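You operate a simulated robot arm through the tools that you are given. There is no shell and no other tool.

You are at the controls of a simulated robot arm. One attempt, no reset.

TASK
Sand the old paint off the clamped block, wax the sanded patch, then open the vice.
Fine: sanding block and wax brush go back. A coat counts when it lies all over at full strength: go over it till it gets no stronger. What is to be rubbed or washed off counts as gone when no trace of it is left.

It is judged by the outcome, as a careful person would: the job done as asked, and still so three seconds after it is handed in. It fails if anything else is knocked over, pushed out of place, dropped, spilled or broken.

THE ROBOT
A 6-joint arm with a fingered hand, fixed in place. Base frame: the origin is on the floor under the middle of its stand, x ahead of it, y to its left, z up; the work surface is at about z = 900. Units: mm, rad, N and s.
With the tool pointing down near the work surface it reaches from about 260 to 680 mm from the base axis. Its first joint turns from -2.897 to 2.897 rad. Payload 4 kg.
The tool frame sits at the grasp point between the pads (the TCP): z along the fingers, y along the line on which they close. The tips reach 26 mm beyond it. The gripper opens to 148 mm; its body begins 73 mm behind the TCP. The gripper is a hand of 3 fingers: y runs from the thumb to the fingers, the wrist lies at [0, 0, -239] in the tool frame, and closing takes about 1.5 s.
Orientation is told as [roll, pitch, yaw] about the base's x, y, z axes, in that order, counted from this pose: with the fingers straight down and closing along the base's y, the tool's x points along the base's -x, its y along +y and its z along -z.

THE INTERFACE
- The arm moves only by the tool play_rows. Its argument "steps" is a list of rows, each a list of 6 numbers: the shift along the base's x, y, z in mm, then the turn, a rotation vector about the base's x, y, z in rad. In form: [[dx, dy, dz, rx, ry, rz], ...]. A call has 1 to 20 rows; each row shifts and turns the commanded pose from where the row before left it. "fingers" is the gripper command, from -1 (fully open) to 1 (shut), values between in proportion, set as the call begins (left out, the last holds). Each row takes 0.2 s and may step no farther than 50 mm and 0.15 rad from the row before; otherwise, or with a gripper value out of range, the whole call is refused. A pose out of reach is approached as far as the arm can. The call stops where the force on the tool passes 40 N (or 10 N more than at its start, if that is more) or the arm is blocked; 0.2 s more then pass. Each finger travels about 153 mm/s and halts on what it meets, pressing with about 32 N; the grip force reading is that of the motor and also rises with nothing between the fingers. The clock runs only during rows and for 0.2 s after the last one: add rows that do not move to give the fingers time. It gives the time, the measured TCP pose, the force on the tool (base axes), the opening and the grip force at its end, in the units of the frame above (readings bear some noise), with the torque about the TCP (base axes, N m) and any sound that the robot's microphone picked up.
- Cameras (640 x 400 px; columns grow to the right, rows downward): "scene" is fixed at [401.9, 648.4, 1546.3]; the picture's right is [-0.98, -0.21, 0.00], its down [-0.12, 0.56, -0.82] and it looks along [0.17, -0.80, -0.58] (base axes); focal length 345 px, centre (320, 200). "wrist" rides on the gripper at [68, -39, -90] in the tool frame; the picture's right is [0.50, 0.87, 0.00], its down [-0.65, 0.38, -0.65] and it looks along [-0.57, 0.33, 0.76] (tool axes); focal length 222 px, centre (320, 200). There is no depth. A picture from a camera that has moved, and an enlarged one, comes with that camera's place and axes in the base frame and with its lens.
- camera(camera): a new picture of that camera. The clock stands still meanwhile.
- move_column(by): moves the trunk up (or, below 0, down) by that many mm; the arm rides with it, the base frame stays. It gives what a move gives, with no picture.
- finger_targets(finger1, finger2, thumb_bend): sets how far each is bent, from 0 (flat) to 100 (curled in); at 30 the hand is open as for a grip, at 70 the pads meet at the TCP. One left out holds its place. A second passes; each finger stops where it meets its share of the squeeze, and holds until it gets a number again. A gripper value or a shape takes the hand back. It gives what a move gives, with no picture; readings hold the bend of each and the force on the fingers (four entries, about 0 where the hand has none), thumb and palm.
- grasp_type(shape): the hand has 3 fingers and takes this shape, open, in about a second: jaw (thumb against the fingers, like two jaws); tri (thumb and two fingers); tip (a fingertip pinch); poke (one finger out to press); point (the index stretched); flat (the hand flat); cup (the hand cupped); fist (a fist). The gripper value then closes the fingers along that shape, each until it touches; the sizes above hold for jaw. It gives what a move gives, with no picture.
- inspect(camera, box): a new picture of the part [left, top, right, bottom] of that camera's present view, enlarged. The clock stands still meanwhile.
- close_job(): hands the job in; it is judged then, once.

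Nothing tells you positions but the pictures and the camera data. Unless the task says otherwise, let go and move clear before handing in.

The tools are called after ">>>" by a JSON object that holds its "fn" and its "kwargs". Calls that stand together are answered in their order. play_rows: Moves the arm, as the interface text tells. Its arguments: {"type":"object","properties":{"steps":{"type":"array","items":{"type":"array","items":{"type":"number"}}},"fingers":{"type":"number"}},"required":["steps"]} The other tools are called the same way: move_column (by) moves the trunk up or down; grasp_type (shape) gives the hand a shape; finger_targets (finger1, finger2, thumb_bend) moves the fingers one by one; camera (camera) takes a picture; inspect (camera, box) takes an enlarged picture of a part of a camera's view; close_job () hands the job in.

At the start:

```text
clock: 0.0
tcp_pos: [350.9, 234.4, 1278.0]
tool_rot: [0.001, 0.0, -0.002]
contact_force: [-0.7, 0.8, 0.1]
ft_torque: [-0.03, 0.0, 0.02]
gripper_width: 148.0
grasp_force: 0.1
shape: jaw
bend: [30.0, 30.0, 30.0]
finger forces: [0.0, 0.0, 0.0, 0.0, 0.1, 0.0]
trunk travel left (down, up): [-275.0, 42.0]
```

scene: 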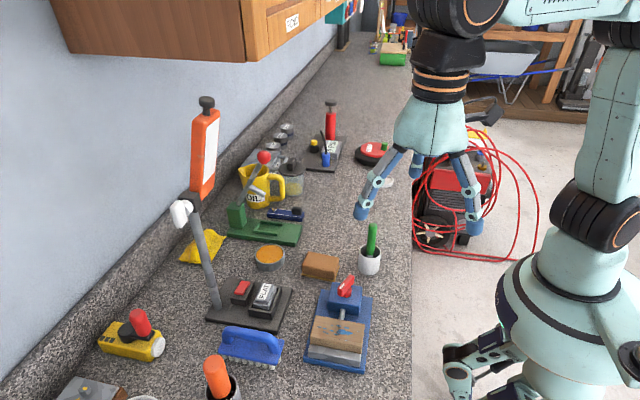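
wrist: 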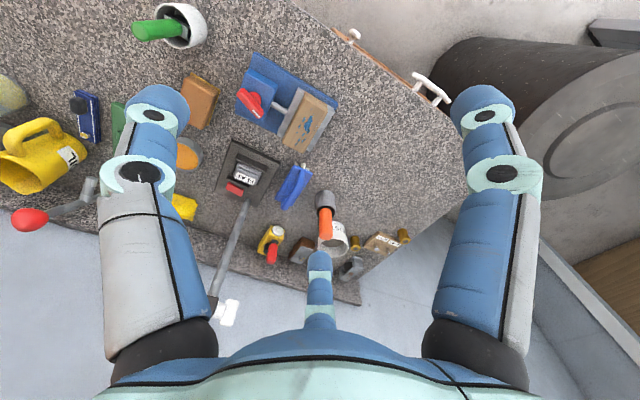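

I see a bench with a blue vice holding a wood block that has a blue paint mark, a brown sanding block nearby, a green-handled brush in a white pot, an orange wax tin, and other items. First I'll look closer at each.

>>> {"fn": "inspect", "kwargs": {"camera": "scene", "box": [280, 200, 420, 390]}}

>>> {"fn": "inspect", "kwargs": {"camera": "scene", "box": [180, 220, 320, 320]}}

>>> {"fn": "inspect", "kwargs": {"camera": "wrist", "box": [120, 0, 360, 150]}}

>>> {"fn": "inspect", "kwargs": {"camera": "wrist", "box": [160, 100, 420, 300]}}

>>> {"fn": "inspect", "kwargs": {"camera": "scene", "box": [50, 300, 290, 400]}}

```text
2.11 times, centred on (350, 295) of scene
camera zoom: at [401.9, 648.4, 1546.3], right [-0.98, -0.21, 0.0], down [-0.12, 0.56, -0.82], along [0.17, -0.8, -0.58], focal length 726 px, centre (257, 0)
```

zoom: 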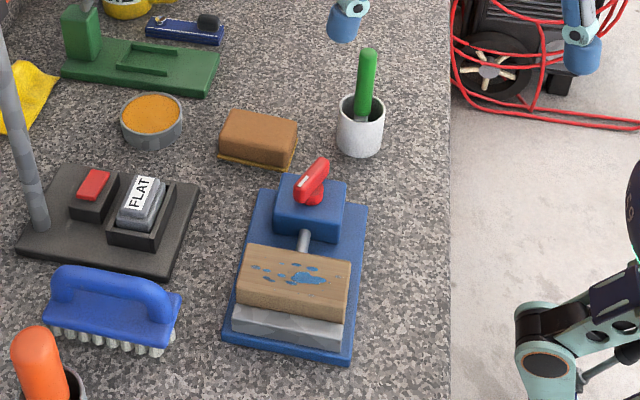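

```text
4.00 times, centred on (250, 270) of scene
camera zoom: at [401.9, 648.4, 1546.3], right [-0.98, -0.21, 0.0], down [-0.12, 0.56, -0.82], along [0.17, -0.8, -0.58], focal length 1380 px, centre (600, -80)
```

zoom: 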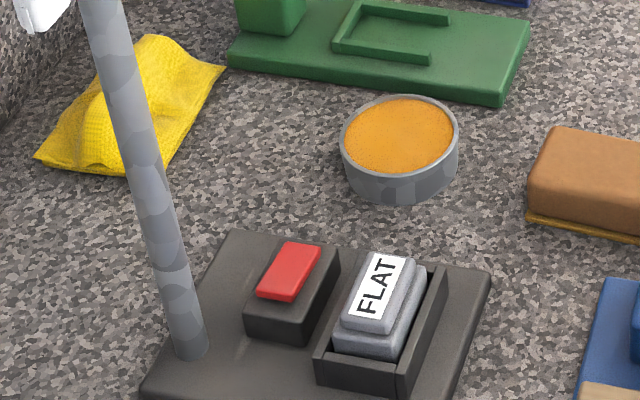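

```text
2.67 times, centred on (240, 75) of wrist
camera zoom: at [283.1, 195.6, 1368.9], right [-0.5, 0.87, 0.0], down [0.66, 0.38, 0.65], along [0.57, 0.33, -0.76], focal length 592 px, centre (533, 533)
```

zoom: 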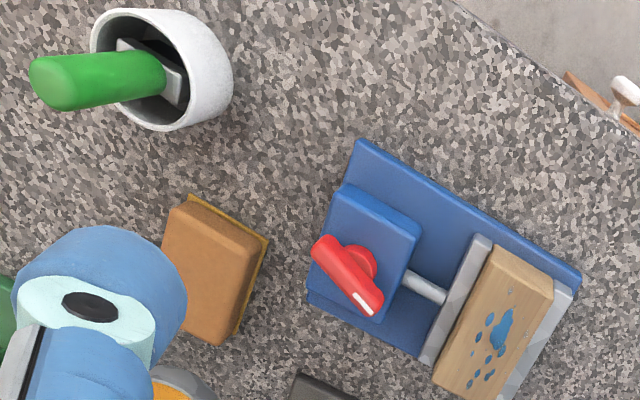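

```text
2.00 times, centred on (290, 200) of wrist
camera zoom: at [283.1, 195.6, 1368.9], right [-0.5, 0.87, 0.0], down [0.66, 0.38, 0.65], along [0.57, 0.33, -0.76], focal length 444 px, centre (380, 200)
```

zoom: 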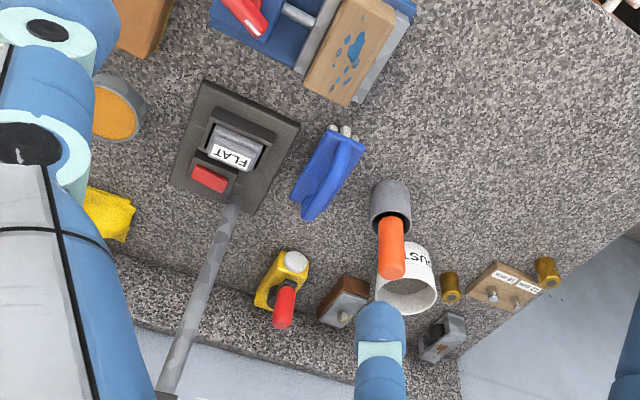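

```text
2.67 times, centred on (170, 350) of scene
camera zoom: at [401.9, 648.4, 1546.3], right [-0.98, -0.21, 0.0], down [-0.12, 0.56, -0.82], along [0.17, -0.8, -0.58], focal length 920 px, centre (720, -200)
```

zoom: 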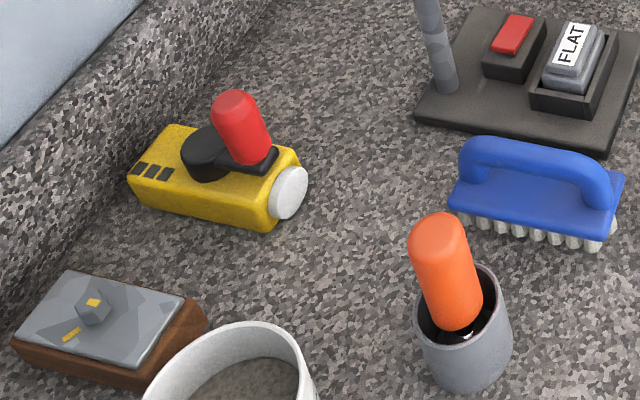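

The vice with the painted block seems to be near (445, 254), block top near z 955. The sanding block is near (517, 64), and the green brush in its white pot is near (407, 25). I'll lower the hand for a closer look with the wrist camera.

>>> {"fn": "play_rows", "kwargs": {"steps": [[-5, -20, -45, 0, 0, 0], [-5, -20, -45, 0, 0, 0], [0, 0, -45, 0, 0, 0], [0, 0, -35, 0, 0, 0], [0, 0, 0, 0, 0, 0]], "fingers": -1}}

>>> {"fn": "camera", "kwargs": {"camera": "wrist"}}

>>> {"fn": "camera", "kwargs": {"camera": "scene"}}

```text
clock: 1.2
tcp_pos: [341.1, 193.2, 1109.8]
tool_rot: [0.001, -0.004, -0.001]
contact_force: [0.2, 0.0, -0.4]
ft_torque: [-0.01, 0.0, 0.01]
gripper_width: 147.8
grasp_force: 0.0
shape: jaw
bend: [30.0, 30.0, 30.0]
finger forces: [0.0, 0.0, 0.0, 0.0, 0.1, 0.1]
trunk travel left (down, up): [-275.0, 42.0]
```

```text
taken
camera wrist: at [273.4, 155.2, 1198.8], right [-0.5, 0.87, 0.0], down [0.66, 0.38, 0.65], along [0.57, 0.33, -0.76], focal length 222 px, centre (320, 200)
```

wrist: 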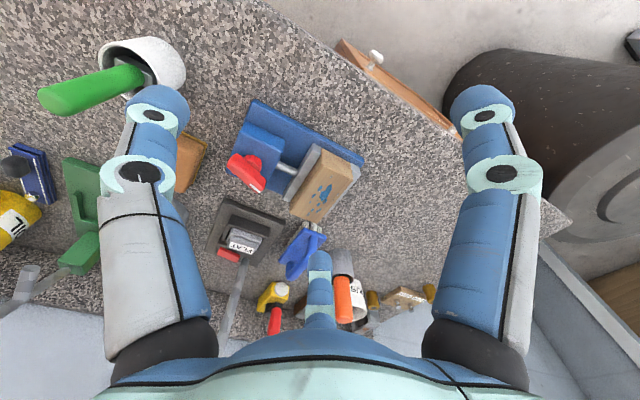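

```text
taken
```

scene: 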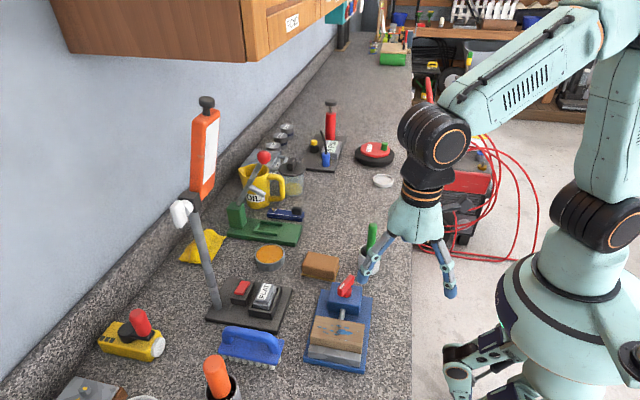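

The wrist camera now shows the vice more closely. I'll enlarge the vice, tin and brushes.

>>> {"fn": "inspect", "kwargs": {"camera": "wrist", "box": [200, 80, 380, 230]}}

>>> {"fn": "inspect", "kwargs": {"camera": "scene", "box": [300, 260, 380, 380]}}

>>> {"fn": "inspect", "kwargs": {"camera": "wrist", "box": [220, 220, 440, 340]}}

>>> {"fn": "inspect", "kwargs": {"camera": "wrist", "box": [20, 20, 240, 200]}}

```text
2.67 times, centred on (290, 155) of wrist
camera zoom: at [273.4, 155.2, 1198.8], right [-0.5, 0.87, 0.0], down [0.66, 0.38, 0.65], along [0.57, 0.33, -0.76], focal length 592 px, centre (400, 320)
```

zoom: 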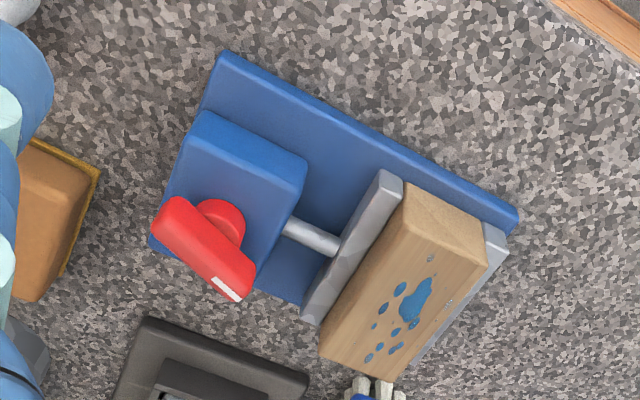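

```text
3.33 times, centred on (340, 320) of scene
camera zoom: at [401.9, 648.4, 1546.3], right [-0.98, -0.21, 0.0], down [-0.12, 0.56, -0.82], along [0.17, -0.8, -0.58], focal length 1150 px, centre (253, -200)
```

zoom: 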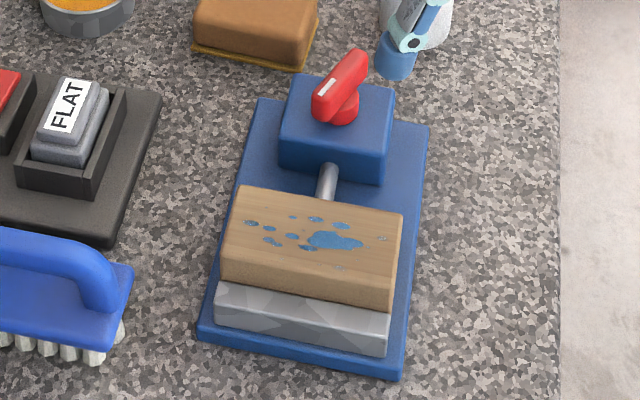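

```text
2.91 times, centred on (330, 280) of wrist
camera zoom: at [273.4, 155.2, 1198.8], right [-0.5, 0.87, 0.0], down [0.66, 0.38, 0.65], along [0.57, 0.33, -0.76], focal length 646 px, centre (291, -33)
```

zoom: 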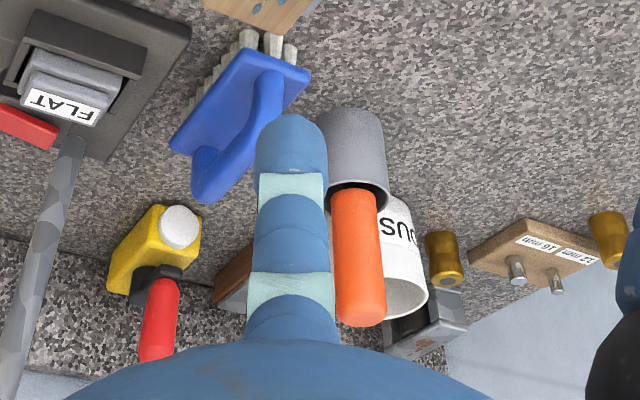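

```text
2.22 times, centred on (130, 110) of wrist
camera zoom: at [273.4, 155.2, 1198.8], right [-0.5, 0.87, 0.0], down [0.66, 0.38, 0.65], along [0.57, 0.33, -0.76], focal length 494 px, centre (742, 400)
```

zoom: 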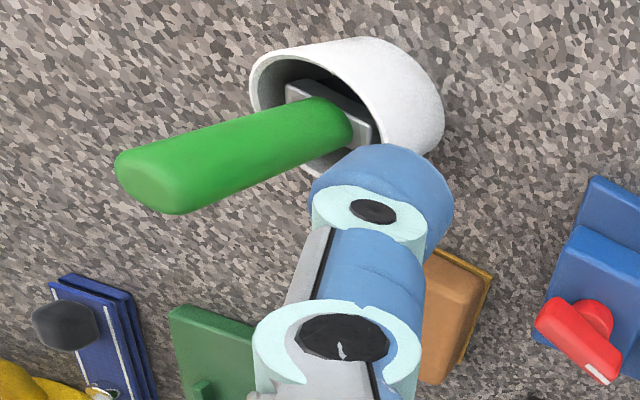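

The tin of amber wax is near (655, 61), and the green brush in the white pot is the likely wax brush. Before touching anything I'll find out how the hand closes, in free air.

>>> {"fn": "play_rows", "kwargs": {"steps": [[0, 0, 0, 0, 0, 0], [0, 0, 0, 0, 0, 0], [0, 0, 0, 0, 0, 0], [0, 0, 0, 0, 0, 0]], "fingers": 0.5}}

>>> {"fn": "camera", "kwargs": {"camera": "wrist"}}

>>> {"fn": "inspect", "kwargs": {"camera": "scene", "box": [340, 180, 480, 320]}}

```text
clock: 2.2
tcp_pos: [342.1, 193.9, 1108.1]
tool_rot: [-0.001, 0.0, 0.0]
contact_force: [0.5, -0.4, -0.6]
ft_torque: [0.03, 0.0, 0.02]
gripper_width: 37.2
grasp_force: 0.1
shape: jaw
bend: [76.0, 76.0, 70.0]
finger forces: [0.0, 0.1, 0.1, 0.1, 0.0, 0.0]
trunk travel left (down, up): [-275.0, 42.0]
```

```text
taken
camera wrist: at [273.5, 155.3, 1199.1], right [-0.5, 0.87, 0.0], down [0.66, 0.38, 0.65], along [0.57, 0.33, -0.76], focal length 222 px, centre (320, 200)
```

wrist: 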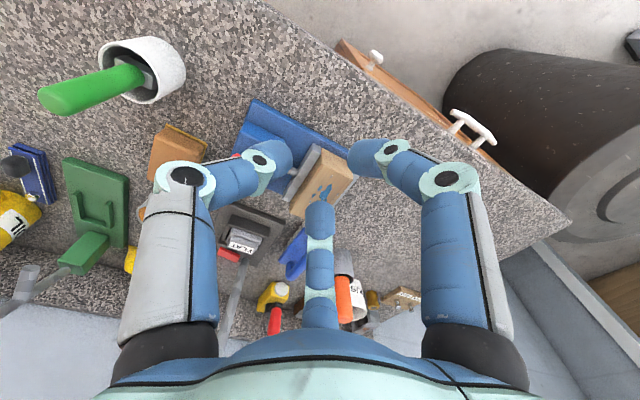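

```text
2.86 times, centred on (410, 250) of scene
camera zoom: at [401.9, 648.4, 1546.3], right [-0.98, -0.21, 0.0], down [-0.12, 0.56, -0.82], along [0.17, -0.8, -0.58], focal length 986 px, centre (63, 57)
```

zoom: 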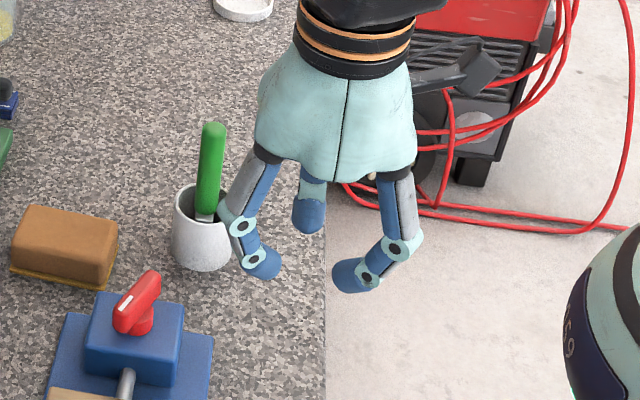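

The three digits close radially toward the tool axis, with the thumb on the -y side. Next I'll zoom in on the brush, the sanding block and the vice from this view.

>>> {"fn": "inspect", "kwargs": {"camera": "wrist", "box": [30, 20, 230, 180]}}

>>> {"fn": "inspect", "kwargs": {"camera": "scene", "box": [290, 210, 400, 290]}}

```text
2.50 times, centred on (130, 100) of wrist
camera zoom: at [273.5, 155.3, 1199.1], right [-0.5, 0.87, 0.0], down [0.66, 0.38, 0.65], along [0.57, 0.33, -0.76], focal length 555 px, centre (795, 450)
```

zoom: 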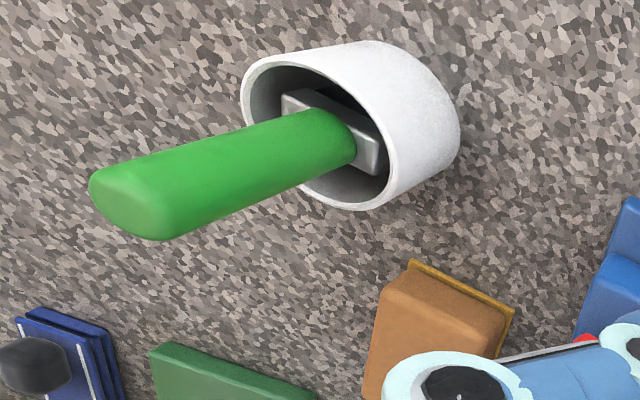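

```text
5.00 times, centred on (345, 250) of scene
camera zoom: at [401.9, 648.4, 1546.3], right [-0.98, -0.21, 0.0], down [-0.12, 0.56, -0.82], along [0.17, -0.8, -0.58], focal length 1726 px, centre (195, -50)
```

zoom: 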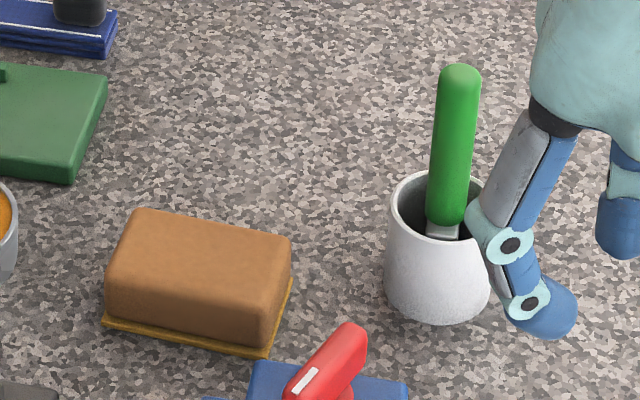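

My estimates so far:
- **Sanding block:** centre near (526, 57), long side along x.
- **Vice base:** x 390–508, y 124–302.
- **Vice lever:** post near (449, 156), z about 980.

Next I'll open the hand and look at the workpiece from closer up.

>>> {"fn": "play_rows", "kwargs": {"steps": [[23, 13, -30, 0, 0, 0], [23, 13, -30, 0, 0, 0], [0, 0, 0, 0, 0, 0], [0, 0, 0, 0, 0, 0]], "fingers": -1}}

>>> {"fn": "camera", "kwargs": {"camera": "wrist"}}

>>> {"fn": "inspect", "kwargs": {"camera": "wrist", "box": [200, 80, 440, 240]}}

>>> {"fn": "inspect", "kwargs": {"camera": "scene", "box": [300, 310, 380, 375]}}

```text
clock: 3.2
tcp_pos: [386.4, 222.7, 1046.2]
tool_rot: [-0.003, 0.0, -0.002]
contact_force: [0.0, 0.5, 0.5]
ft_torque: [-0.01, -0.01, -0.02]
gripper_width: 147.8
grasp_force: 0.1
shape: jaw
bend: [30.0, 30.0, 30.0]
finger forces: [0.1, 0.0, 0.1, 0.0, 0.0, 0.0]
trunk travel left (down, up): [-275.0, 42.0]
```

```text
taken
camera wrist: at [317.8, 183.9, 1137.6], right [-0.5, 0.87, 0.0], down [0.66, 0.38, 0.65], along [0.57, 0.33, -0.76], focal length 222 px, centre (320, 200)
```

wrist: 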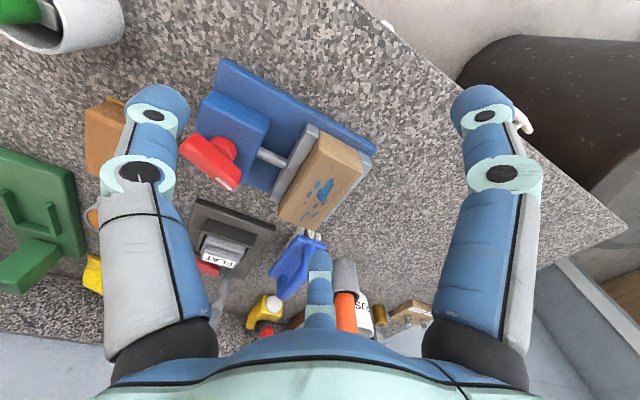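

```text
2.50 times, centred on (320, 160) of wrist
camera zoom: at [317.8, 183.9, 1137.6], right [-0.5, 0.87, 0.0], down [0.66, 0.38, 0.65], along [0.57, 0.33, -0.76], focal length 555 px, centre (320, 300)
```

zoom: 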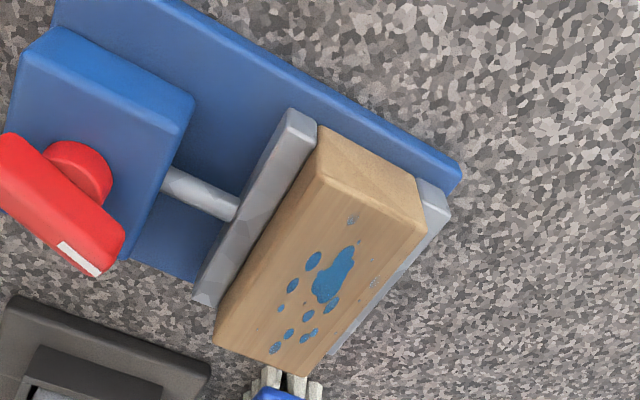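

```text
6.15 times, centred on (340, 342) of scene
camera zoom: at [401.9, 648.4, 1546.3], right [-0.98, -0.21, 0.0], down [-0.12, 0.56, -0.82], along [0.17, -0.8, -0.58], focal length 2124 px, centre (197, -677)
```

zoom: 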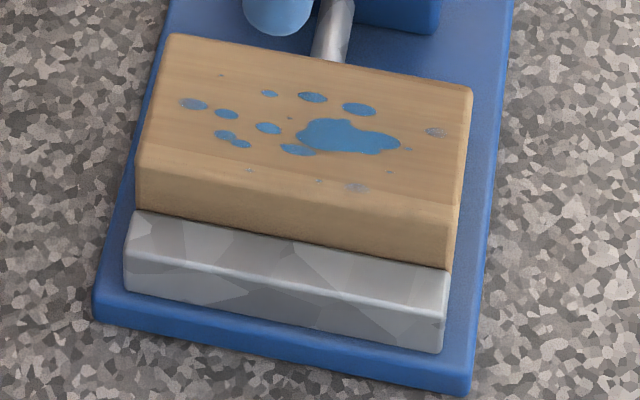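

The workpiece top spans x 401–498, y 233–277 at z about 960, with paint specks over most of it. Next I'll look closely at the sanding block and brush from a safe height.

>>> {"fn": "play_rows", "kwargs": {"steps": [[0, -10, 35, 0, 0, 0], [5, -45, 0, 0, 0, 0], [5, -45, 0, 0, 0, 0], [5, -45, 0, 0, 0, 0], [5, -45, 0, 0, 0, 0], [0, -45, 0, 0, 0, 0], [0, 0, 0, 0, 0, 0], [0, 0, 0, 0, 0, 0]], "fingers": -1}}

>>> {"fn": "camera", "kwargs": {"camera": "wrist"}}

>>> {"fn": "inspect", "kwargs": {"camera": "wrist", "box": [200, 60, 440, 240]}}

```text
clock: 5.0
tcp_pos: [406.6, -14.1, 1085.3]
tool_rot: [0.001, 0.0, -0.003]
contact_force: [-1.0, -0.1, -0.8]
ft_torque: [0.02, -0.02, 0.03]
gripper_width: 148.0
grasp_force: 0.1
shape: jaw
bend: [30.0, 30.0, 30.0]
finger forces: [0.0, 0.1, 0.1, 0.1, 0.0, 0.0]
trunk travel left (down, up): [-275.0, 42.0]
```

```text
taken
camera wrist: at [338.7, -52.7, 1175.0], right [-0.5, 0.87, 0.0], down [0.66, 0.38, 0.65], along [0.57, 0.33, -0.76], focal length 222 px, centre (320, 200)
```

wrist: 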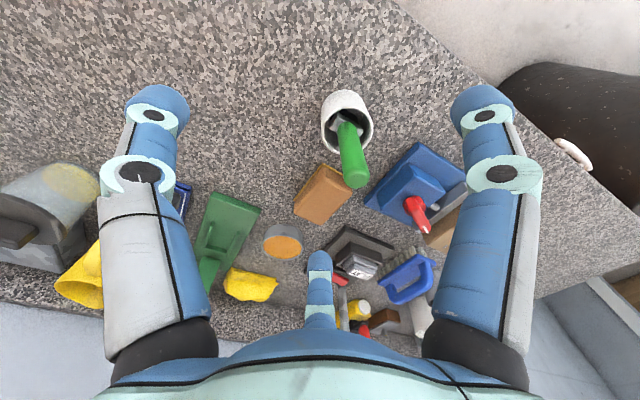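

```text
2.22 times, centred on (320, 150) of wrist
camera zoom: at [338.7, -52.7, 1175.0], right [-0.5, 0.87, 0.0], down [0.66, 0.38, 0.65], along [0.57, 0.33, -0.76], focal length 494 px, centre (320, 311)
```

zoom: 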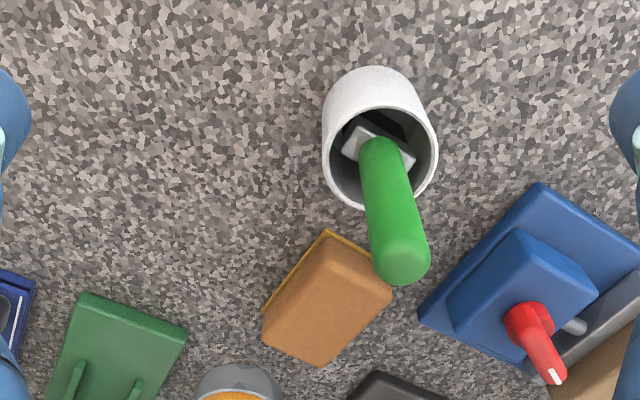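

Both views agree: the sanding block is centred near (527, 59), turned about -4°, roughly 86 × 52 × 30 mm. I'll go above it with the hand half open, offset so the thumb and fingers straddle it, then stop partway down to check.

>>> {"fn": "play_rows", "kwargs": {"steps": [[40, 27, 0, 0, 0, -0.022], [40, 27, 0, 0, 0, -0.022], [41, 27, 0, 0, 0, -0.022], [0, 0, -40, 0, 0, 0], [0, 0, -40, 0, 0, 0], [0, 0, -30, 0, 0, 0], [0, 0, 0, 0, 0, 0], [0, 0, 0, 0, 0, 0]], "fingers": -0.3}}

>>> {"fn": "camera", "kwargs": {"camera": "wrist"}}

>>> {"fn": "inspect", "kwargs": {"camera": "scene", "box": [260, 180, 420, 300]}}

```text
clock: 6.8
tcp_pos: [526.5, 65.6, 974.6]
tool_rot: [0.001, -0.001, -0.067]
contact_force: [-0.1, -0.2, -0.1]
ft_torque: [0.0, 0.02, 0.0]
gripper_width: 96.4
grasp_force: 0.1
shape: jaw
bend: [30.0, 30.0, 70.0]
finger forces: [0.0, 0.1, 0.0, 0.0, 0.0, 0.1]
trunk travel left (down, up): [-275.0, 42.0]
```

```text
taken
camera wrist: at [456.0, 31.4, 1064.7], right [-0.44, 0.9, 0.0], down [0.68, 0.33, 0.65], along [0.59, 0.29, -0.76], focal length 222 px, centre (320, 200)
```

wrist: 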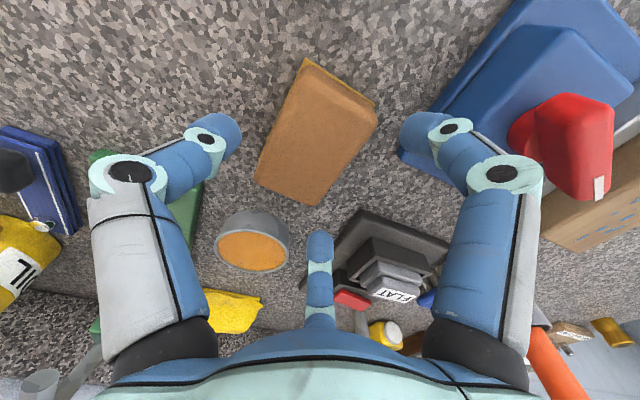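

```text
3.33 times, centred on (340, 240) of scene
camera zoom: at [401.9, 648.4, 1546.3], right [-0.98, -0.21, 0.0], down [-0.12, 0.56, -0.82], along [0.17, -0.8, -0.58], focal length 1150 px, centre (253, 67)
```

zoom: 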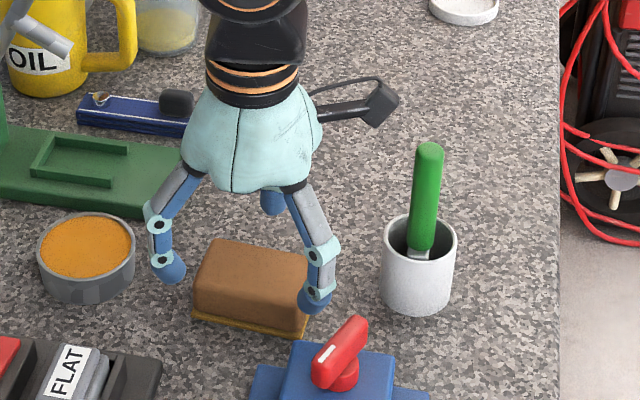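

The block's top centre shows near (525, 57), and the hand straddles it with room on both sides. I'll descend to about z 940 and close.

>>> {"fn": "play_rows", "kwargs": {"steps": [[-1, 0, -18, 0, 0, 0], [0, 0, -17, 0, 0, 0], [0, 0, 0, 0, 0, 0]]}}

>>> {"fn": "inspect", "kwargs": {"camera": "scene", "box": [280, 210, 380, 285]}}

```text
clock: 7.6
tcp_pos: [526.8, 65.0, 939.5]
tool_rot: [0.002, 0.001, -0.066]
contact_force: [0.5, 0.4, -0.7]
ft_torque: [0.03, -0.03, -0.03]
gripper_width: 96.9
grasp_force: 0.0
shape: jaw
bend: [30.0, 30.0, 70.0]
finger forces: [0.0, 0.0, 0.0, 0.0, 0.0, 0.0]
trunk travel left (down, up): [-275.0, 42.0]
```

```text
5.33 times, centred on (330, 248) of scene
camera zoom: at [401.9, 648.4, 1546.3], right [-0.98, -0.21, 0.0], down [-0.12, 0.56, -0.82], along [0.17, -0.8, -0.58], focal length 1841 px, centre (267, -53)
```

zoom: 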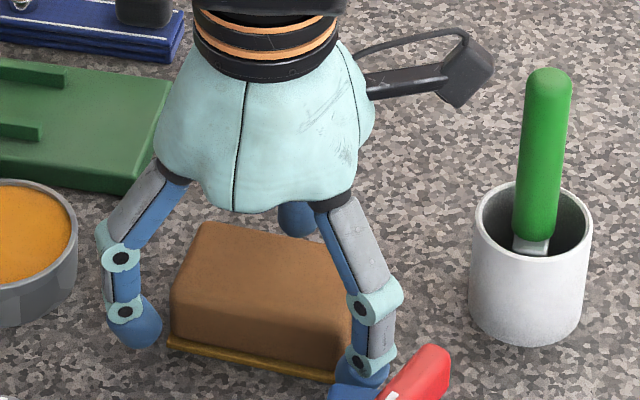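

>>> {"fn": "play_rows", "kwargs": {"steps": [[0, 0, 0, 0, 0, 0], [0, 0, 0, 0, 0, 0], [0, 0, 0, 0, 0, 0], [0, 0, 0, 0, 0, 0], [0, 0, 0, 0, 0, 0]], "fingers": 0.6}}

>>> {"fn": "camera", "kwargs": {"camera": "wrist"}}

>>> {"fn": "inspect", "kwargs": {"camera": "scene", "box": [280, 210, 380, 285]}}

```text
clock: 8.8
tcp_pos: [526.9, 64.5, 939.1]
tool_rot: [-0.001, -0.001, -0.066]
contact_force: [0.4, 0.0, 0.5]
ft_torque: [-0.08, 0.05, 0.03]
gripper_width: 52.4
grasp_force: 32.1
shape: jaw
bend: [80.0, 80.0, 70.0]
finger forces: [21.1, 21.3, 0.1, 0.1, 38.4, 0.0]
trunk travel left (down, up): [-275.0, 42.0]
```

```text
taken
camera wrist: at [455.9, 31.0, 1029.8], right [-0.44, 0.9, 0.0], down [0.68, 0.33, 0.65], along [0.59, 0.29, -0.76], focal length 222 px, centre (320, 200)
```

wrist: 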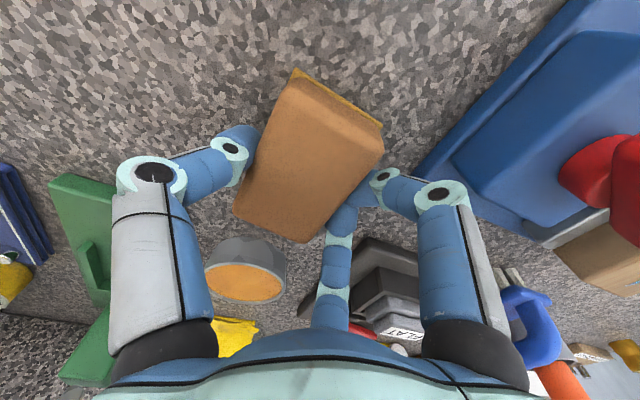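

```text
5.33 times, centred on (330, 248) of scene
camera zoom: at [401.9, 648.4, 1546.3], right [-0.98, -0.21, 0.0], down [-0.12, 0.56, -0.82], along [0.17, -0.8, -0.58], focal length 1841 px, centre (267, -53)
```

zoom: 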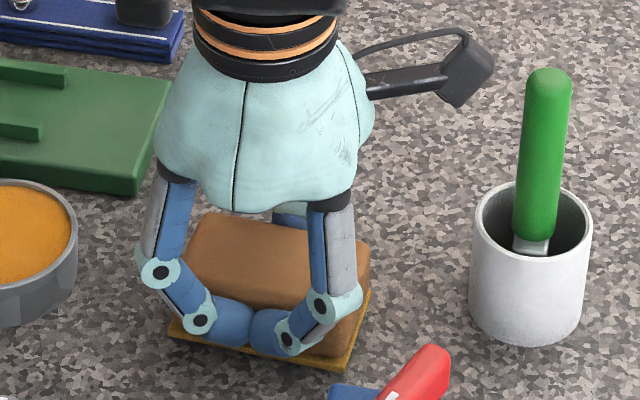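

The grip reads 52 mm at 32 N on the block. I'll lift a little and check that it comes up level.

>>> {"fn": "play_rows", "kwargs": {"steps": [[0, 0, 10, 0, 0, 0], [0, 0, 20, 0, 0, 0], [0, 0, 30, 0, 0, 0], [0, 0, 0, 0, 0, 0]]}}

>>> {"fn": "camera", "kwargs": {"camera": "wrist"}}

>>> {"fn": "inspect", "kwargs": {"camera": "scene", "box": [280, 180, 380, 285]}}

```text
clock: 9.8
tcp_pos: [529.6, 64.9, 998.0]
tool_rot: [0.0, 0.0, -0.066]
contact_force: [-0.1, 0.4, -1.4]
ft_torque: [0.04, 0.0, 0.03]
gripper_width: 52.2
grasp_force: 32.3
shape: jaw
bend: [80.0, 80.0, 70.0]
finger forces: [21.2, 21.3, 0.0, 0.0, 38.3, 0.0]
trunk travel left (down, up): [-275.0, 42.0]
```

```text
taken
camera wrist: at [458.7, 31.6, 1089.1], right [-0.44, 0.9, 0.0], down [0.68, 0.33, 0.65], along [0.59, 0.29, -0.76], focal length 222 px, centre (320, 200)
```

wrist: 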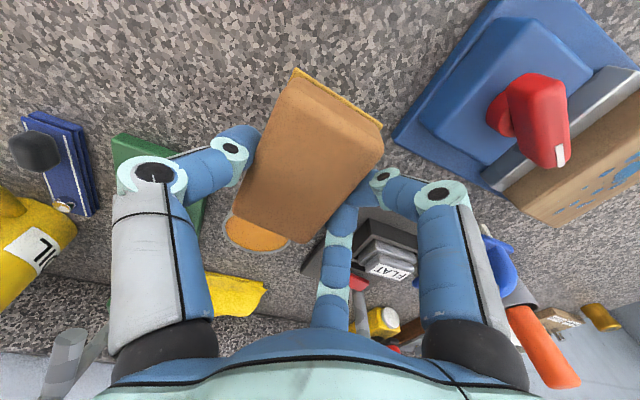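

```text
3.81 times, centred on (330, 232) of scene
camera zoom: at [401.9, 648.4, 1546.3], right [-0.98, -0.21, 0.0], down [-0.12, 0.56, -0.82], along [0.17, -0.8, -0.58], focal length 1315 px, centre (282, 76)
```

zoom: 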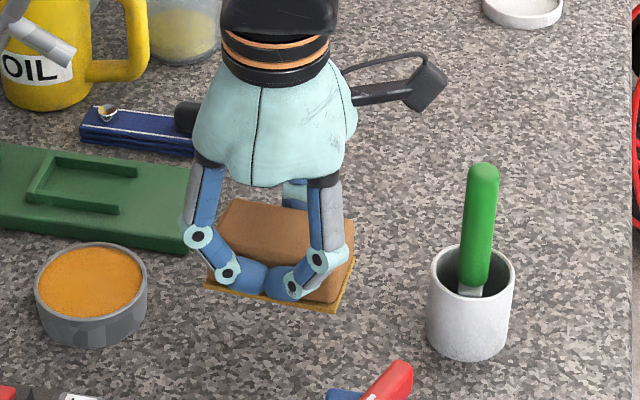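

The sanding block is lifted level and held firmly. Now I'll raise it clear of the lever, square it with the workpiece and stop above its centre.

>>> {"fn": "play_rows", "kwargs": {"steps": [[0, 0, 40, 0, 0, 0.022], [0, 5, 40, 0, 0, 0.022], [-16, 40, 0, 0, 0, 0.022], [-16, 40, 0, 0, 0, 0], [-16, 40, 0, 0, 0, 0], [-16, 40, 0, 0, 0, 0], [-16, 36, 0, 0, 0, 0], [0, 0, -20, 0, 0, 0], [0, 0, -20, 0, 0, 0], [0, 0, 0, 0, 0, 0], [0, 0, 0, 0, 0, 0]]}}

>>> {"fn": "camera", "kwargs": {"camera": "wrist"}}

>>> {"fn": "inspect", "kwargs": {"camera": "scene", "box": [280, 220, 400, 370]}}

```text
clock: 12.2
tcp_pos: [448.0, 266.2, 1037.3]
tool_rot: [0.001, -0.001, -0.001]
contact_force: [-0.1, -1.2, -0.7]
ft_torque: [0.02, -0.03, 0.0]
gripper_width: 52.0
grasp_force: 32.3
shape: jaw
bend: [80.0, 80.0, 70.0]
finger forces: [21.5, 21.6, 0.1, 0.0, 38.3, 0.0]
trunk travel left (down, up): [-275.0, 42.0]
```

```text
taken
camera wrist: at [379.0, 226.9, 1127.9], right [-0.5, 0.87, 0.0], down [0.66, 0.38, 0.65], along [0.57, 0.33, -0.76], focal length 222 px, centre (320, 200)
```

wrist: 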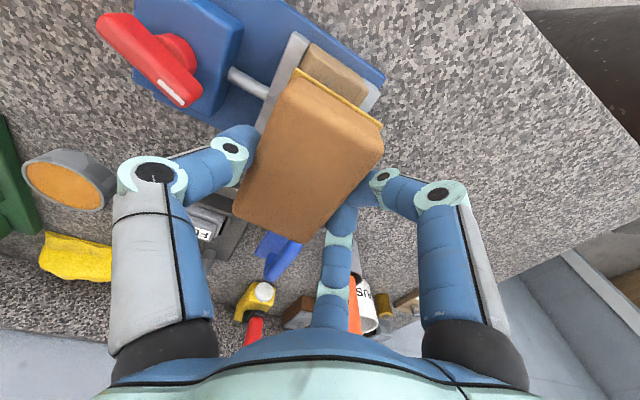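

```text
2.67 times, centred on (340, 295) of scene
camera zoom: at [401.9, 648.4, 1546.3], right [-0.98, -0.21, 0.0], down [-0.12, 0.56, -0.82], along [0.17, -0.8, -0.58], focal length 920 px, centre (267, -53)
```

zoom: 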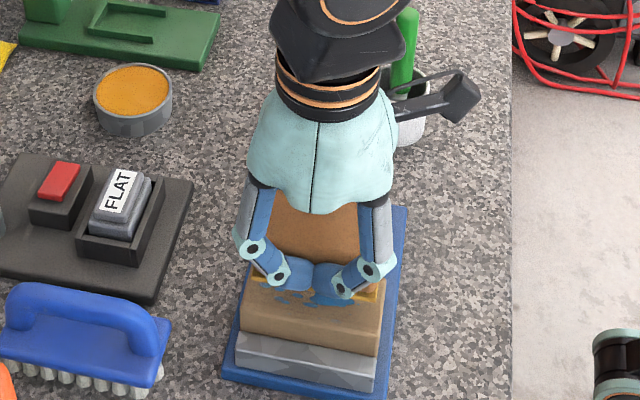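

The block sits squarely above the workpiece with about 38 mm of gap. I'll lower it and feel for contact.

>>> {"fn": "play_rows", "kwargs": {"steps": [[0, 0, -15, 0, 0, 0], [0, 0, -14, 0, 0, 0], [0, 0, -3, 0, 0, 0], [0, 0, -2, 0, 0, 0], [0, 0, -1, 0, 0, 0], [0, 0, 0, 0, 0, 0]]}}

```text
clock: 13.6
tcp_pos: [446.7, 267.4, 1004.1]
tool_rot: [-0.001, 0.001, -0.002]
contact_force: [0.5, 0.0, -1.4]
ft_torque: [0.03, -0.03, 0.04]
gripper_width: 52.1
grasp_force: 32.0
shape: jaw
bend: [80.0, 80.0, 70.0]
finger forces: [21.8, 21.7, 0.0, 0.0, 38.3, 0.1]
trunk travel left (down, up): [-275.0, 42.0]
```

No contact yet at z 1004; continuing down in small steps.

>>> {"fn": "play_rows", "kwargs": {"steps": [[0, 0, -1.5, 0, 0, 0], [0, 0, -1.5, 0, 0, 0], [0, 0, 0, 0, 0, 0]]}}

>>> {"fn": "play_rows", "kwargs": {"steps": [[0, 0, -1, 0, 0, 0], [0, 0, -1, 0, 0, 0], [0, 0, 0, 0, 0, 0]]}}

```text
clock: 14.4
tcp_pos: [446.9, 268.0, 1000.7]
tool_rot: [0.001, 0.0, -0.001]
contact_force: [-0.2, 0.4, -0.7]
ft_torque: [0.01, 0.02, 0.04]
gripper_width: 52.2
grasp_force: 31.9
shape: jaw
bend: [80.0, 80.0, 70.0]
finger forces: [21.7, 21.7, 0.0, 0.1, 38.3, 0.1]
trunk travel left (down, up): [-275.0, 42.0]
```

```text
clock: 15.2
tcp_pos: [448.4, 268.2, 999.0]
tool_rot: [0.001, -0.003, -0.003]
contact_force: [-0.6, 1.4, 4.8]
ft_torque: [-0.19, 0.03, -0.06]
gripper_width: 52.0
grasp_force: 32.5
shape: jaw
bend: [80.0, 80.0, 70.0]
finger forces: [22.1, 22.0, 0.0, 0.0, 38.0, 0.0]
trunk travel left (down, up): [-275.0, 42.0]
```

Contact at z about 999 with 5 N. I'll press slightly more and start rubbing along the grain.

>>> {"fn": "play_rows", "kwargs": {"steps": [[0, 0, -1, 0, 0, 0], [7, 0, 0, 0, 0, 0], [8, 0, 0, 0, 0, 0], [-8, 0, 0, 0, 0, 0], [-8, 0, 0, 0, 0, 0], [-7, 0, 0, 0, 0, 0], [-7, 0, 0, 0, 0, 0], [7, 0, 0, 0, 0, 0], [7, 0, 0, 0, 0, 0], [8, 0, 0, 0, 0, 0], [-7, 0, 0, 0, 0, 0], [0, 0, 0, 0, 0, 0]]}}

>>> {"fn": "inspect", "kwargs": {"camera": "scene", "box": [300, 270, 390, 370]}}

```text
clock: 17.8
tcp_pos: [447.4, 265.9, 996.2]
tool_rot: [0.001, -0.002, -0.002]
contact_force: [6.0, -0.6, 15.9]
ft_torque: [-0.64, -0.11, 0.2]
gripper_width: 52.0
grasp_force: 32.3
shape: jaw
bend: [80.0, 80.0, 70.0]
finger forces: [23.7, 24.3, 0.0, 0.0, 39.1, 0.0]
trunk travel left (down, up): [-275.0, 42.0]
```

```text
4.00 times, centred on (345, 320) of scene
camera zoom: at [401.9, 648.4, 1546.3], right [-0.98, -0.21, 0.0], down [-0.12, 0.56, -0.82], along [0.17, -0.8, -0.58], focal length 1380 px, centre (220, -280)
```

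zoom: 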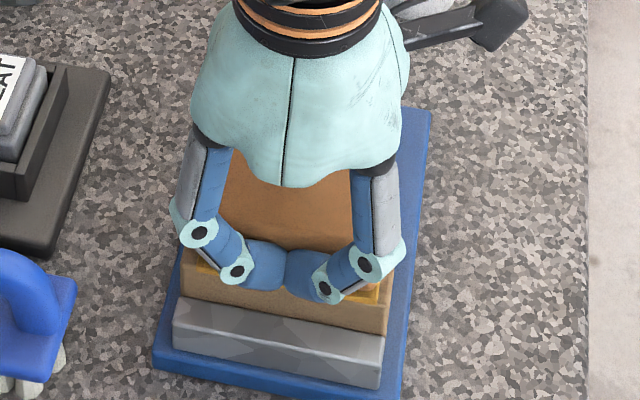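

The stroke works at about 16 N of downward force. I'll do more strokes along and across, then lift to inspect.

>>> {"fn": "play_rows", "kwargs": {"steps": [[8, 3, 0, 0, 0, 0], [8, 3, 0, 0, 0, 0], [-8, 0, 0, 0, 0, 0], [-8, 0, 0, 0, 0, 0], [-8, -3, 0, 0, 0, 0], [-8, -3, 0, 0, 0, 0], [8, -3, 0, 0, 0, 0], [8, -3, 0, 0, 0, 0], [8, 0, 0, 0, 0, 0], [8, 3, 0, 0, 0, 0], [-8, 3, 0, 0, 0, 0], [-8, 0, 0, 0, 0, 0], [-8, 0, 0, 0, 0, 0], [-8, 0, 0, 0, 0, 0], [8, 0, 0, 0, 0, 0], [8, 0, 0, 0, 0, 0], [0, 0, 10, 0, 0, 0], [0, 0, 40, 0, 0, 0], [0, 0, 30, 0, 0, 0], [0, 0, 0, 0, 0, 0]]}}

>>> {"fn": "camera", "kwargs": {"camera": "wrist"}}

>>> {"fn": "inspect", "kwargs": {"camera": "scene", "box": [290, 230, 400, 370]}}

```text
clock: 22.0
tcp_pos: [449.3, 269.9, 1077.0]
tool_rot: [0.001, 0.0, -0.002]
contact_force: [-0.4, -0.4, -0.6]
ft_torque: [0.01, -0.04, -0.02]
gripper_width: 51.6
grasp_force: 32.0
shape: jaw
bend: [80.0, 80.0, 70.0]
finger forces: [24.1, 24.4, 0.1, 0.1, 38.3, 0.1]
trunk travel left (down, up): [-275.0, 42.0]
```

```text
taken
camera wrist: at [380.6, 229.8, 1167.7], right [-0.5, 0.87, 0.0], down [0.66, 0.38, 0.65], along [0.57, 0.33, -0.76], focal length 222 px, centre (320, 200)
```

wrist: 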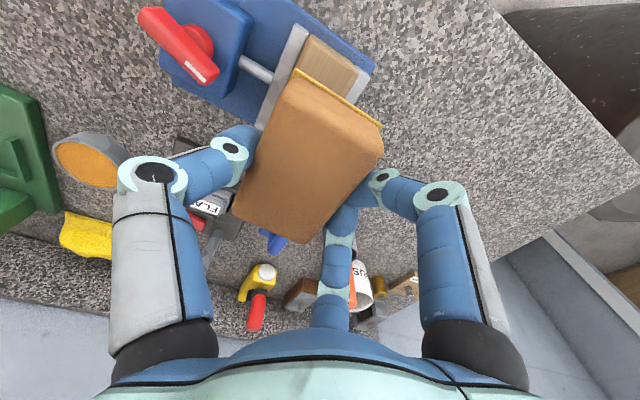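

```text
2.86 times, centred on (345, 300) of scene
camera zoom: at [401.9, 648.4, 1546.3], right [-0.98, -0.21, 0.0], down [-0.12, 0.56, -0.82], along [0.17, -0.8, -0.58], focal length 986 px, centre (249, -86)
```

zoom: 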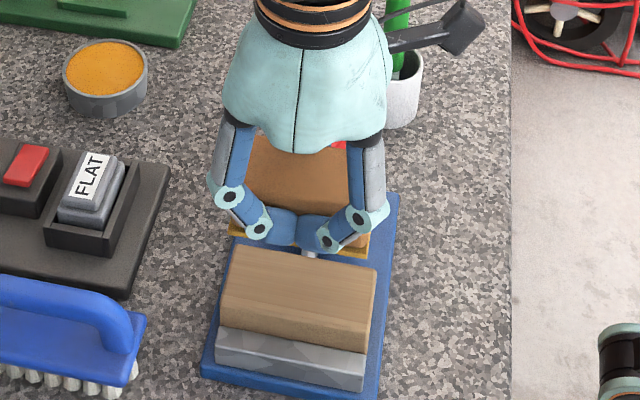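

The paint appears gone. I'll zoom in to check for faint traces.

>>> {"fn": "inspect", "kwargs": {"camera": "scene", "box": [312, 310, 372, 365]}}

>>> {"fn": "inspect", "kwargs": {"camera": "scene", "box": [318, 312, 348, 340]}}

>>> {"fn": "inspect", "kwargs": {"camera": "scene", "box": [345, 315, 375, 345]}}

```text
7.27 times, centred on (342, 338) of scene
camera zoom: at [401.9, 648.4, 1546.3], right [-0.98, -0.21, 0.0], down [-0.12, 0.56, -0.82], along [0.17, -0.8, -0.58], focal length 2510 px, centre (160, -800)
```

zoom: 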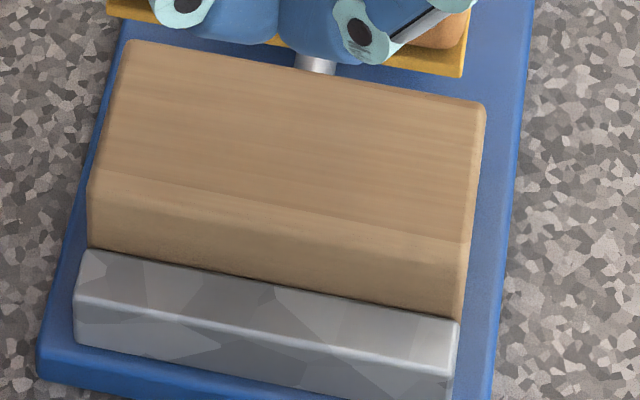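

```text
14.29 times, centred on (333, 326) of scene
camera zoom: at [401.9, 648.4, 1546.3], right [-0.98, -0.21, 0.0], down [-0.12, 0.56, -0.82], along [0.17, -0.8, -0.58], focal length 4930 px, centre (134, -1600)
```

zoom: 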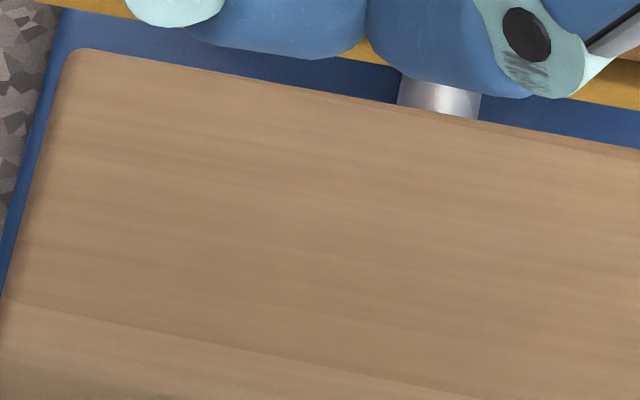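

```text
13.33 times, centred on (360, 330) of scene
camera zoom: at [401.9, 648.4, 1546.3], right [-0.98, -0.21, 0.0], down [-0.12, 0.56, -0.82], along [0.17, -0.8, -0.58], focal length 4601 px, centre (-213, -1533)
```

zoom: 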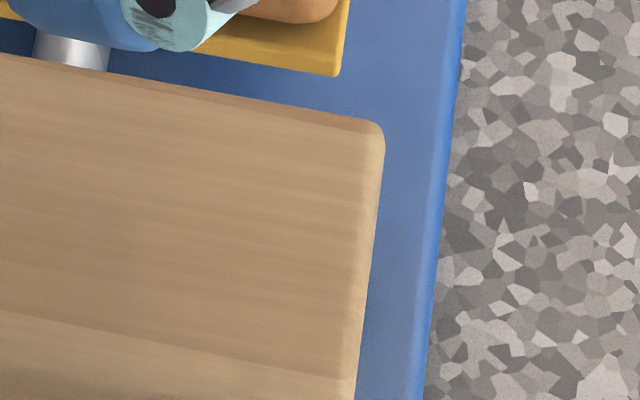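

No trace is visible now. I'll give it one more full pass for certainty, including toward the ends.

>>> {"fn": "play_rows", "kwargs": {"steps": [[0, -3, -40, 0, 0, 0], [0, 0, -30, 0, 0, 0], [0, 0, -5, 0, 0, 0], [0, 0, -3, 0, 0, 0], [0, 0, -2, 0, 0, 0], [0, 0, 0, 0, 0, 0]]}}

```text
clock: 23.4
tcp_pos: [448.2, 264.3, 997.5]
tool_rot: [-0.001, -0.002, -0.002]
contact_force: [1.2, -0.7, 8.4]
ft_torque: [-0.3, -0.04, 0.02]
gripper_width: 51.6
grasp_force: 32.2
shape: jaw
bend: [80.0, 80.0, 70.0]
finger forces: [24.5, 24.9, 0.0, 0.1, 38.3, 0.1]
trunk travel left (down, up): [-275.0, 42.0]
```

>>> {"fn": "play_rows", "kwargs": {"steps": [[8, 0, -0.5, 0, 0, 0], [8, 3, 0, 0, 0, 0], [-8, 3, 0, 0, 0, 0], [-8, 0, 0, 0, 0, 0], [-8, 0, 0, 0, 0, 0], [-8, 0, 0, 0, 0, 0], [8, -3, 0, 0, 0, 0], [8, -3, 0, 0, 0, 0], [8, 0, 0, 0, 0, 0], [8, -3, 0, 0, 0, 0], [-8, 3, 0, 0, 0, 0], [-8, 0, 0, 0, 0, 0], [-8, 0, 0, 0, 0, 0], [-8, 0, 0, 0, 0, 0], [8, 0, 0, 0, 0, 0], [8, 0, 0, 0, 0, 0], [0, 0, 15, 0, 0, 0], [0, 0, 40, 0, 0, 0], [0, 0, 30, 0, 0, 0], [0, 0, 0, 0, 0, 0]]}}

>>> {"fn": "inspect", "kwargs": {"camera": "scene", "box": [302, 270, 382, 370]}}

>>> {"fn": "camera", "kwargs": {"camera": "scene"}}

```text
clock: 27.6
tcp_pos: [446.8, 263.9, 1083.8]
tool_rot: [0.0, -0.001, -0.002]
contact_force: [-0.4, 0.8, -0.9]
ft_torque: [0.0, -0.01, -0.03]
gripper_width: 51.6
grasp_force: 32.1
shape: jaw
bend: [80.0, 80.0, 70.0]
finger forces: [25.0, 24.9, 0.0, 0.0, 38.3, 0.0]
trunk travel left (down, up): [-275.0, 42.0]
```

```text
4.00 times, centred on (342, 320) of scene
camera zoom: at [401.9, 648.4, 1546.3], right [-0.98, -0.21, 0.0], down [-0.12, 0.56, -0.82], along [0.17, -0.8, -0.58], focal length 1380 px, centre (232, -280)
```

zoom: 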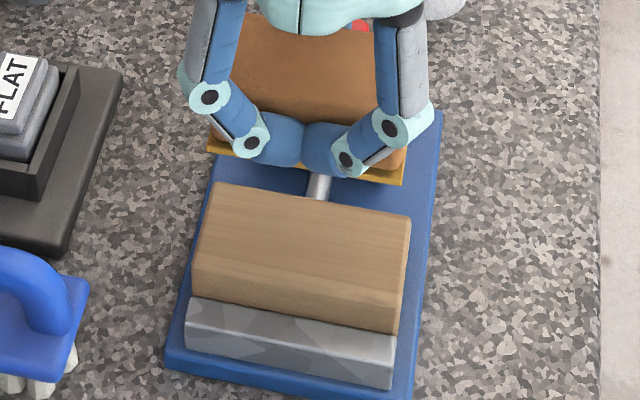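

```text
taken
```

scene: 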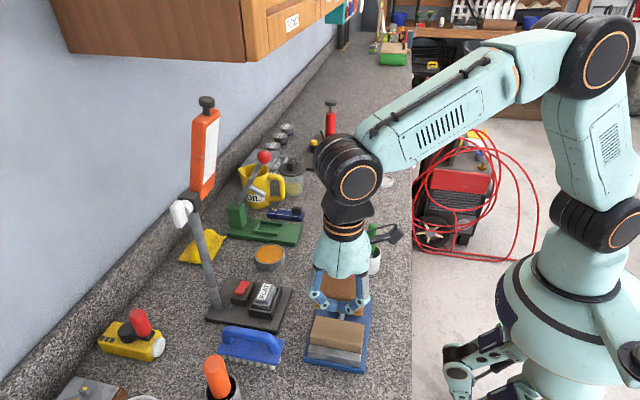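

The workpiece is clean bare wood. Now I'll return the sanding block to where it stood.

>>> {"fn": "play_rows", "kwargs": {"steps": [[16, -39, 0, 0, 0, 0], [16, -39, 0, 0, 0, -0.022], [16, -39, 0, 0, 0, -0.022], [16, -40, 0, 0, 0, -0.022], [15, -40, 0, 0, 0, 0], [0, 0, -45, 0, 0, 0], [0, 0, -45, 0, 0, 0], [0, 0, -40, 0, 0, 0], [0, 0, 0, 0, 0, 0], [0, 0, 0, 0, 0, 0]]}}

>>> {"fn": "camera", "kwargs": {"camera": "wrist"}}

>>> {"fn": "inspect", "kwargs": {"camera": "scene", "box": [280, 210, 380, 285]}}

```text
clock: 29.8
tcp_pos: [524.5, 67.1, 949.9]
tool_rot: [-0.001, 0.0, -0.067]
contact_force: [0.5, -0.3, -1.7]
ft_torque: [-0.02, -0.01, -0.02]
gripper_width: 51.7
grasp_force: 31.9
shape: jaw
bend: [80.0, 80.0, 70.0]
finger forces: [25.4, 25.1, 0.1, 0.1, 38.2, 0.0]
trunk travel left (down, up): [-275.0, 42.0]
```

```text
taken
camera wrist: at [455.2, 32.0, 1041.0], right [-0.44, 0.9, 0.0], down [0.68, 0.33, 0.65], along [0.59, 0.29, -0.76], focal length 222 px, centre (320, 200)
```

wrist: 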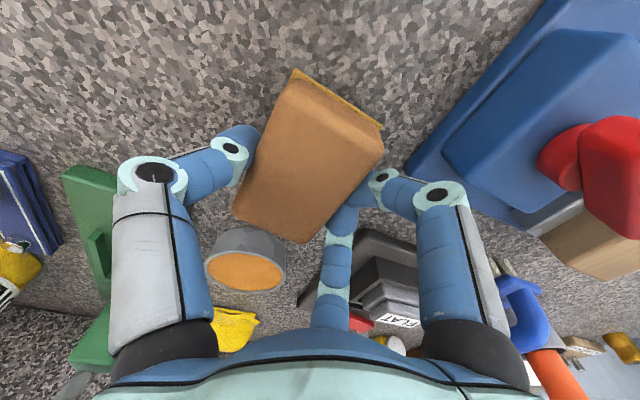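

```text
5.33 times, centred on (330, 248) of scene
camera zoom: at [401.9, 648.4, 1546.3], right [-0.98, -0.21, 0.0], down [-0.12, 0.56, -0.82], along [0.17, -0.8, -0.58], focal length 1841 px, centre (267, -53)
```

zoom: 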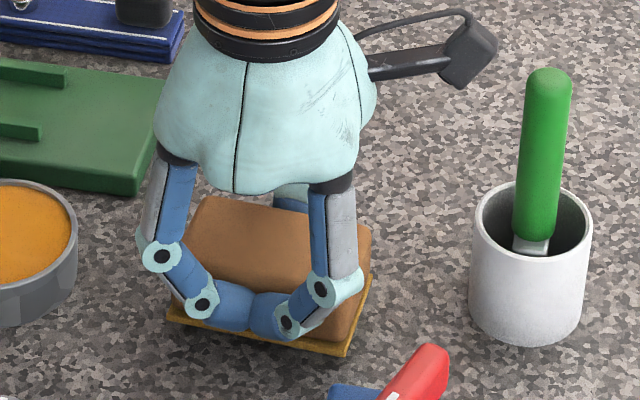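

The block hangs about 11 mm over its old place. I'll lower it gently until it touches.

>>> {"fn": "play_rows", "kwargs": {"steps": [[1, 0, -6, 0, 0, 0], [0, 0, -3, 0, 0, 0], [0, 0, -1, 0, 0, 0], [0, 0, 0, 0, 0, 0]]}}

>>> {"fn": "play_rows", "kwargs": {"steps": [[0, 0, -1, 0, 0, 0], [0, 0, -1, 0, 0, 0], [0, 0, 0, 0, 0, 0]]}}

```text
clock: 30.8
tcp_pos: [526.1, 64.8, 942.0]
tool_rot: [0.001, 0.0, -0.067]
contact_force: [-0.3, -0.1, -0.8]
ft_torque: [0.02, 0.01, -0.01]
gripper_width: 51.5
grasp_force: 32.1
shape: jaw
bend: [80.0, 80.0, 70.0]
finger forces: [25.4, 25.2, 0.1, 0.0, 38.1, 0.1]
trunk travel left (down, up): [-275.0, 42.0]
```

```text
clock: 31.6
tcp_pos: [526.4, 66.6, 939.6]
tool_rot: [0.001, 0.001, -0.067]
contact_force: [0.2, -0.1, -1.4]
ft_torque: [0.02, 0.01, 0.03]
gripper_width: 51.7
grasp_force: 32.3
shape: jaw
bend: [80.0, 80.0, 70.0]
finger forces: [25.3, 25.1, 0.0, 0.0, 38.0, 0.0]
trunk travel left (down, up): [-275.0, 42.0]
```

>>> {"fn": "play_rows", "kwargs": {"steps": [[0, 0, -1, 0, 0, 0], [0, 0, -0.5, 0, 0, 0], [0, 0, 0, 0, 0, 0]]}}

>>> {"fn": "play_rows", "kwargs": {"steps": [[0, 0, -1, 0, 0, 0], [0, 0, 0, 0, 0, 0]]}}

```text
clock: 32.4
tcp_pos: [527.3, 66.6, 938.4]
tool_rot: [0.0, 0.0, -0.068]
contact_force: [0.5, 0.5, 0.8]
ft_torque: [-0.02, 0.0, 0.0]
gripper_width: 51.3
grasp_force: 32.3
shape: jaw
bend: [80.0, 80.0, 70.0]
finger forces: [25.1, 25.1, 0.0, 0.1, 38.1, 0.0]
trunk travel left (down, up): [-275.0, 42.0]
```

```text
clock: 33.0
tcp_pos: [527.0, 67.2, 937.3]
tool_rot: [0.0, -0.002, -0.067]
contact_force: [-1.2, 1.3, 5.2]
ft_torque: [-0.16, 0.02, -0.04]
gripper_width: 51.3
grasp_force: 31.8
shape: jaw
bend: [80.0, 80.0, 70.0]
finger forces: [25.8, 25.5, 0.0, 0.0, 37.8, 0.0]
trunk travel left (down, up): [-275.0, 42.0]
```

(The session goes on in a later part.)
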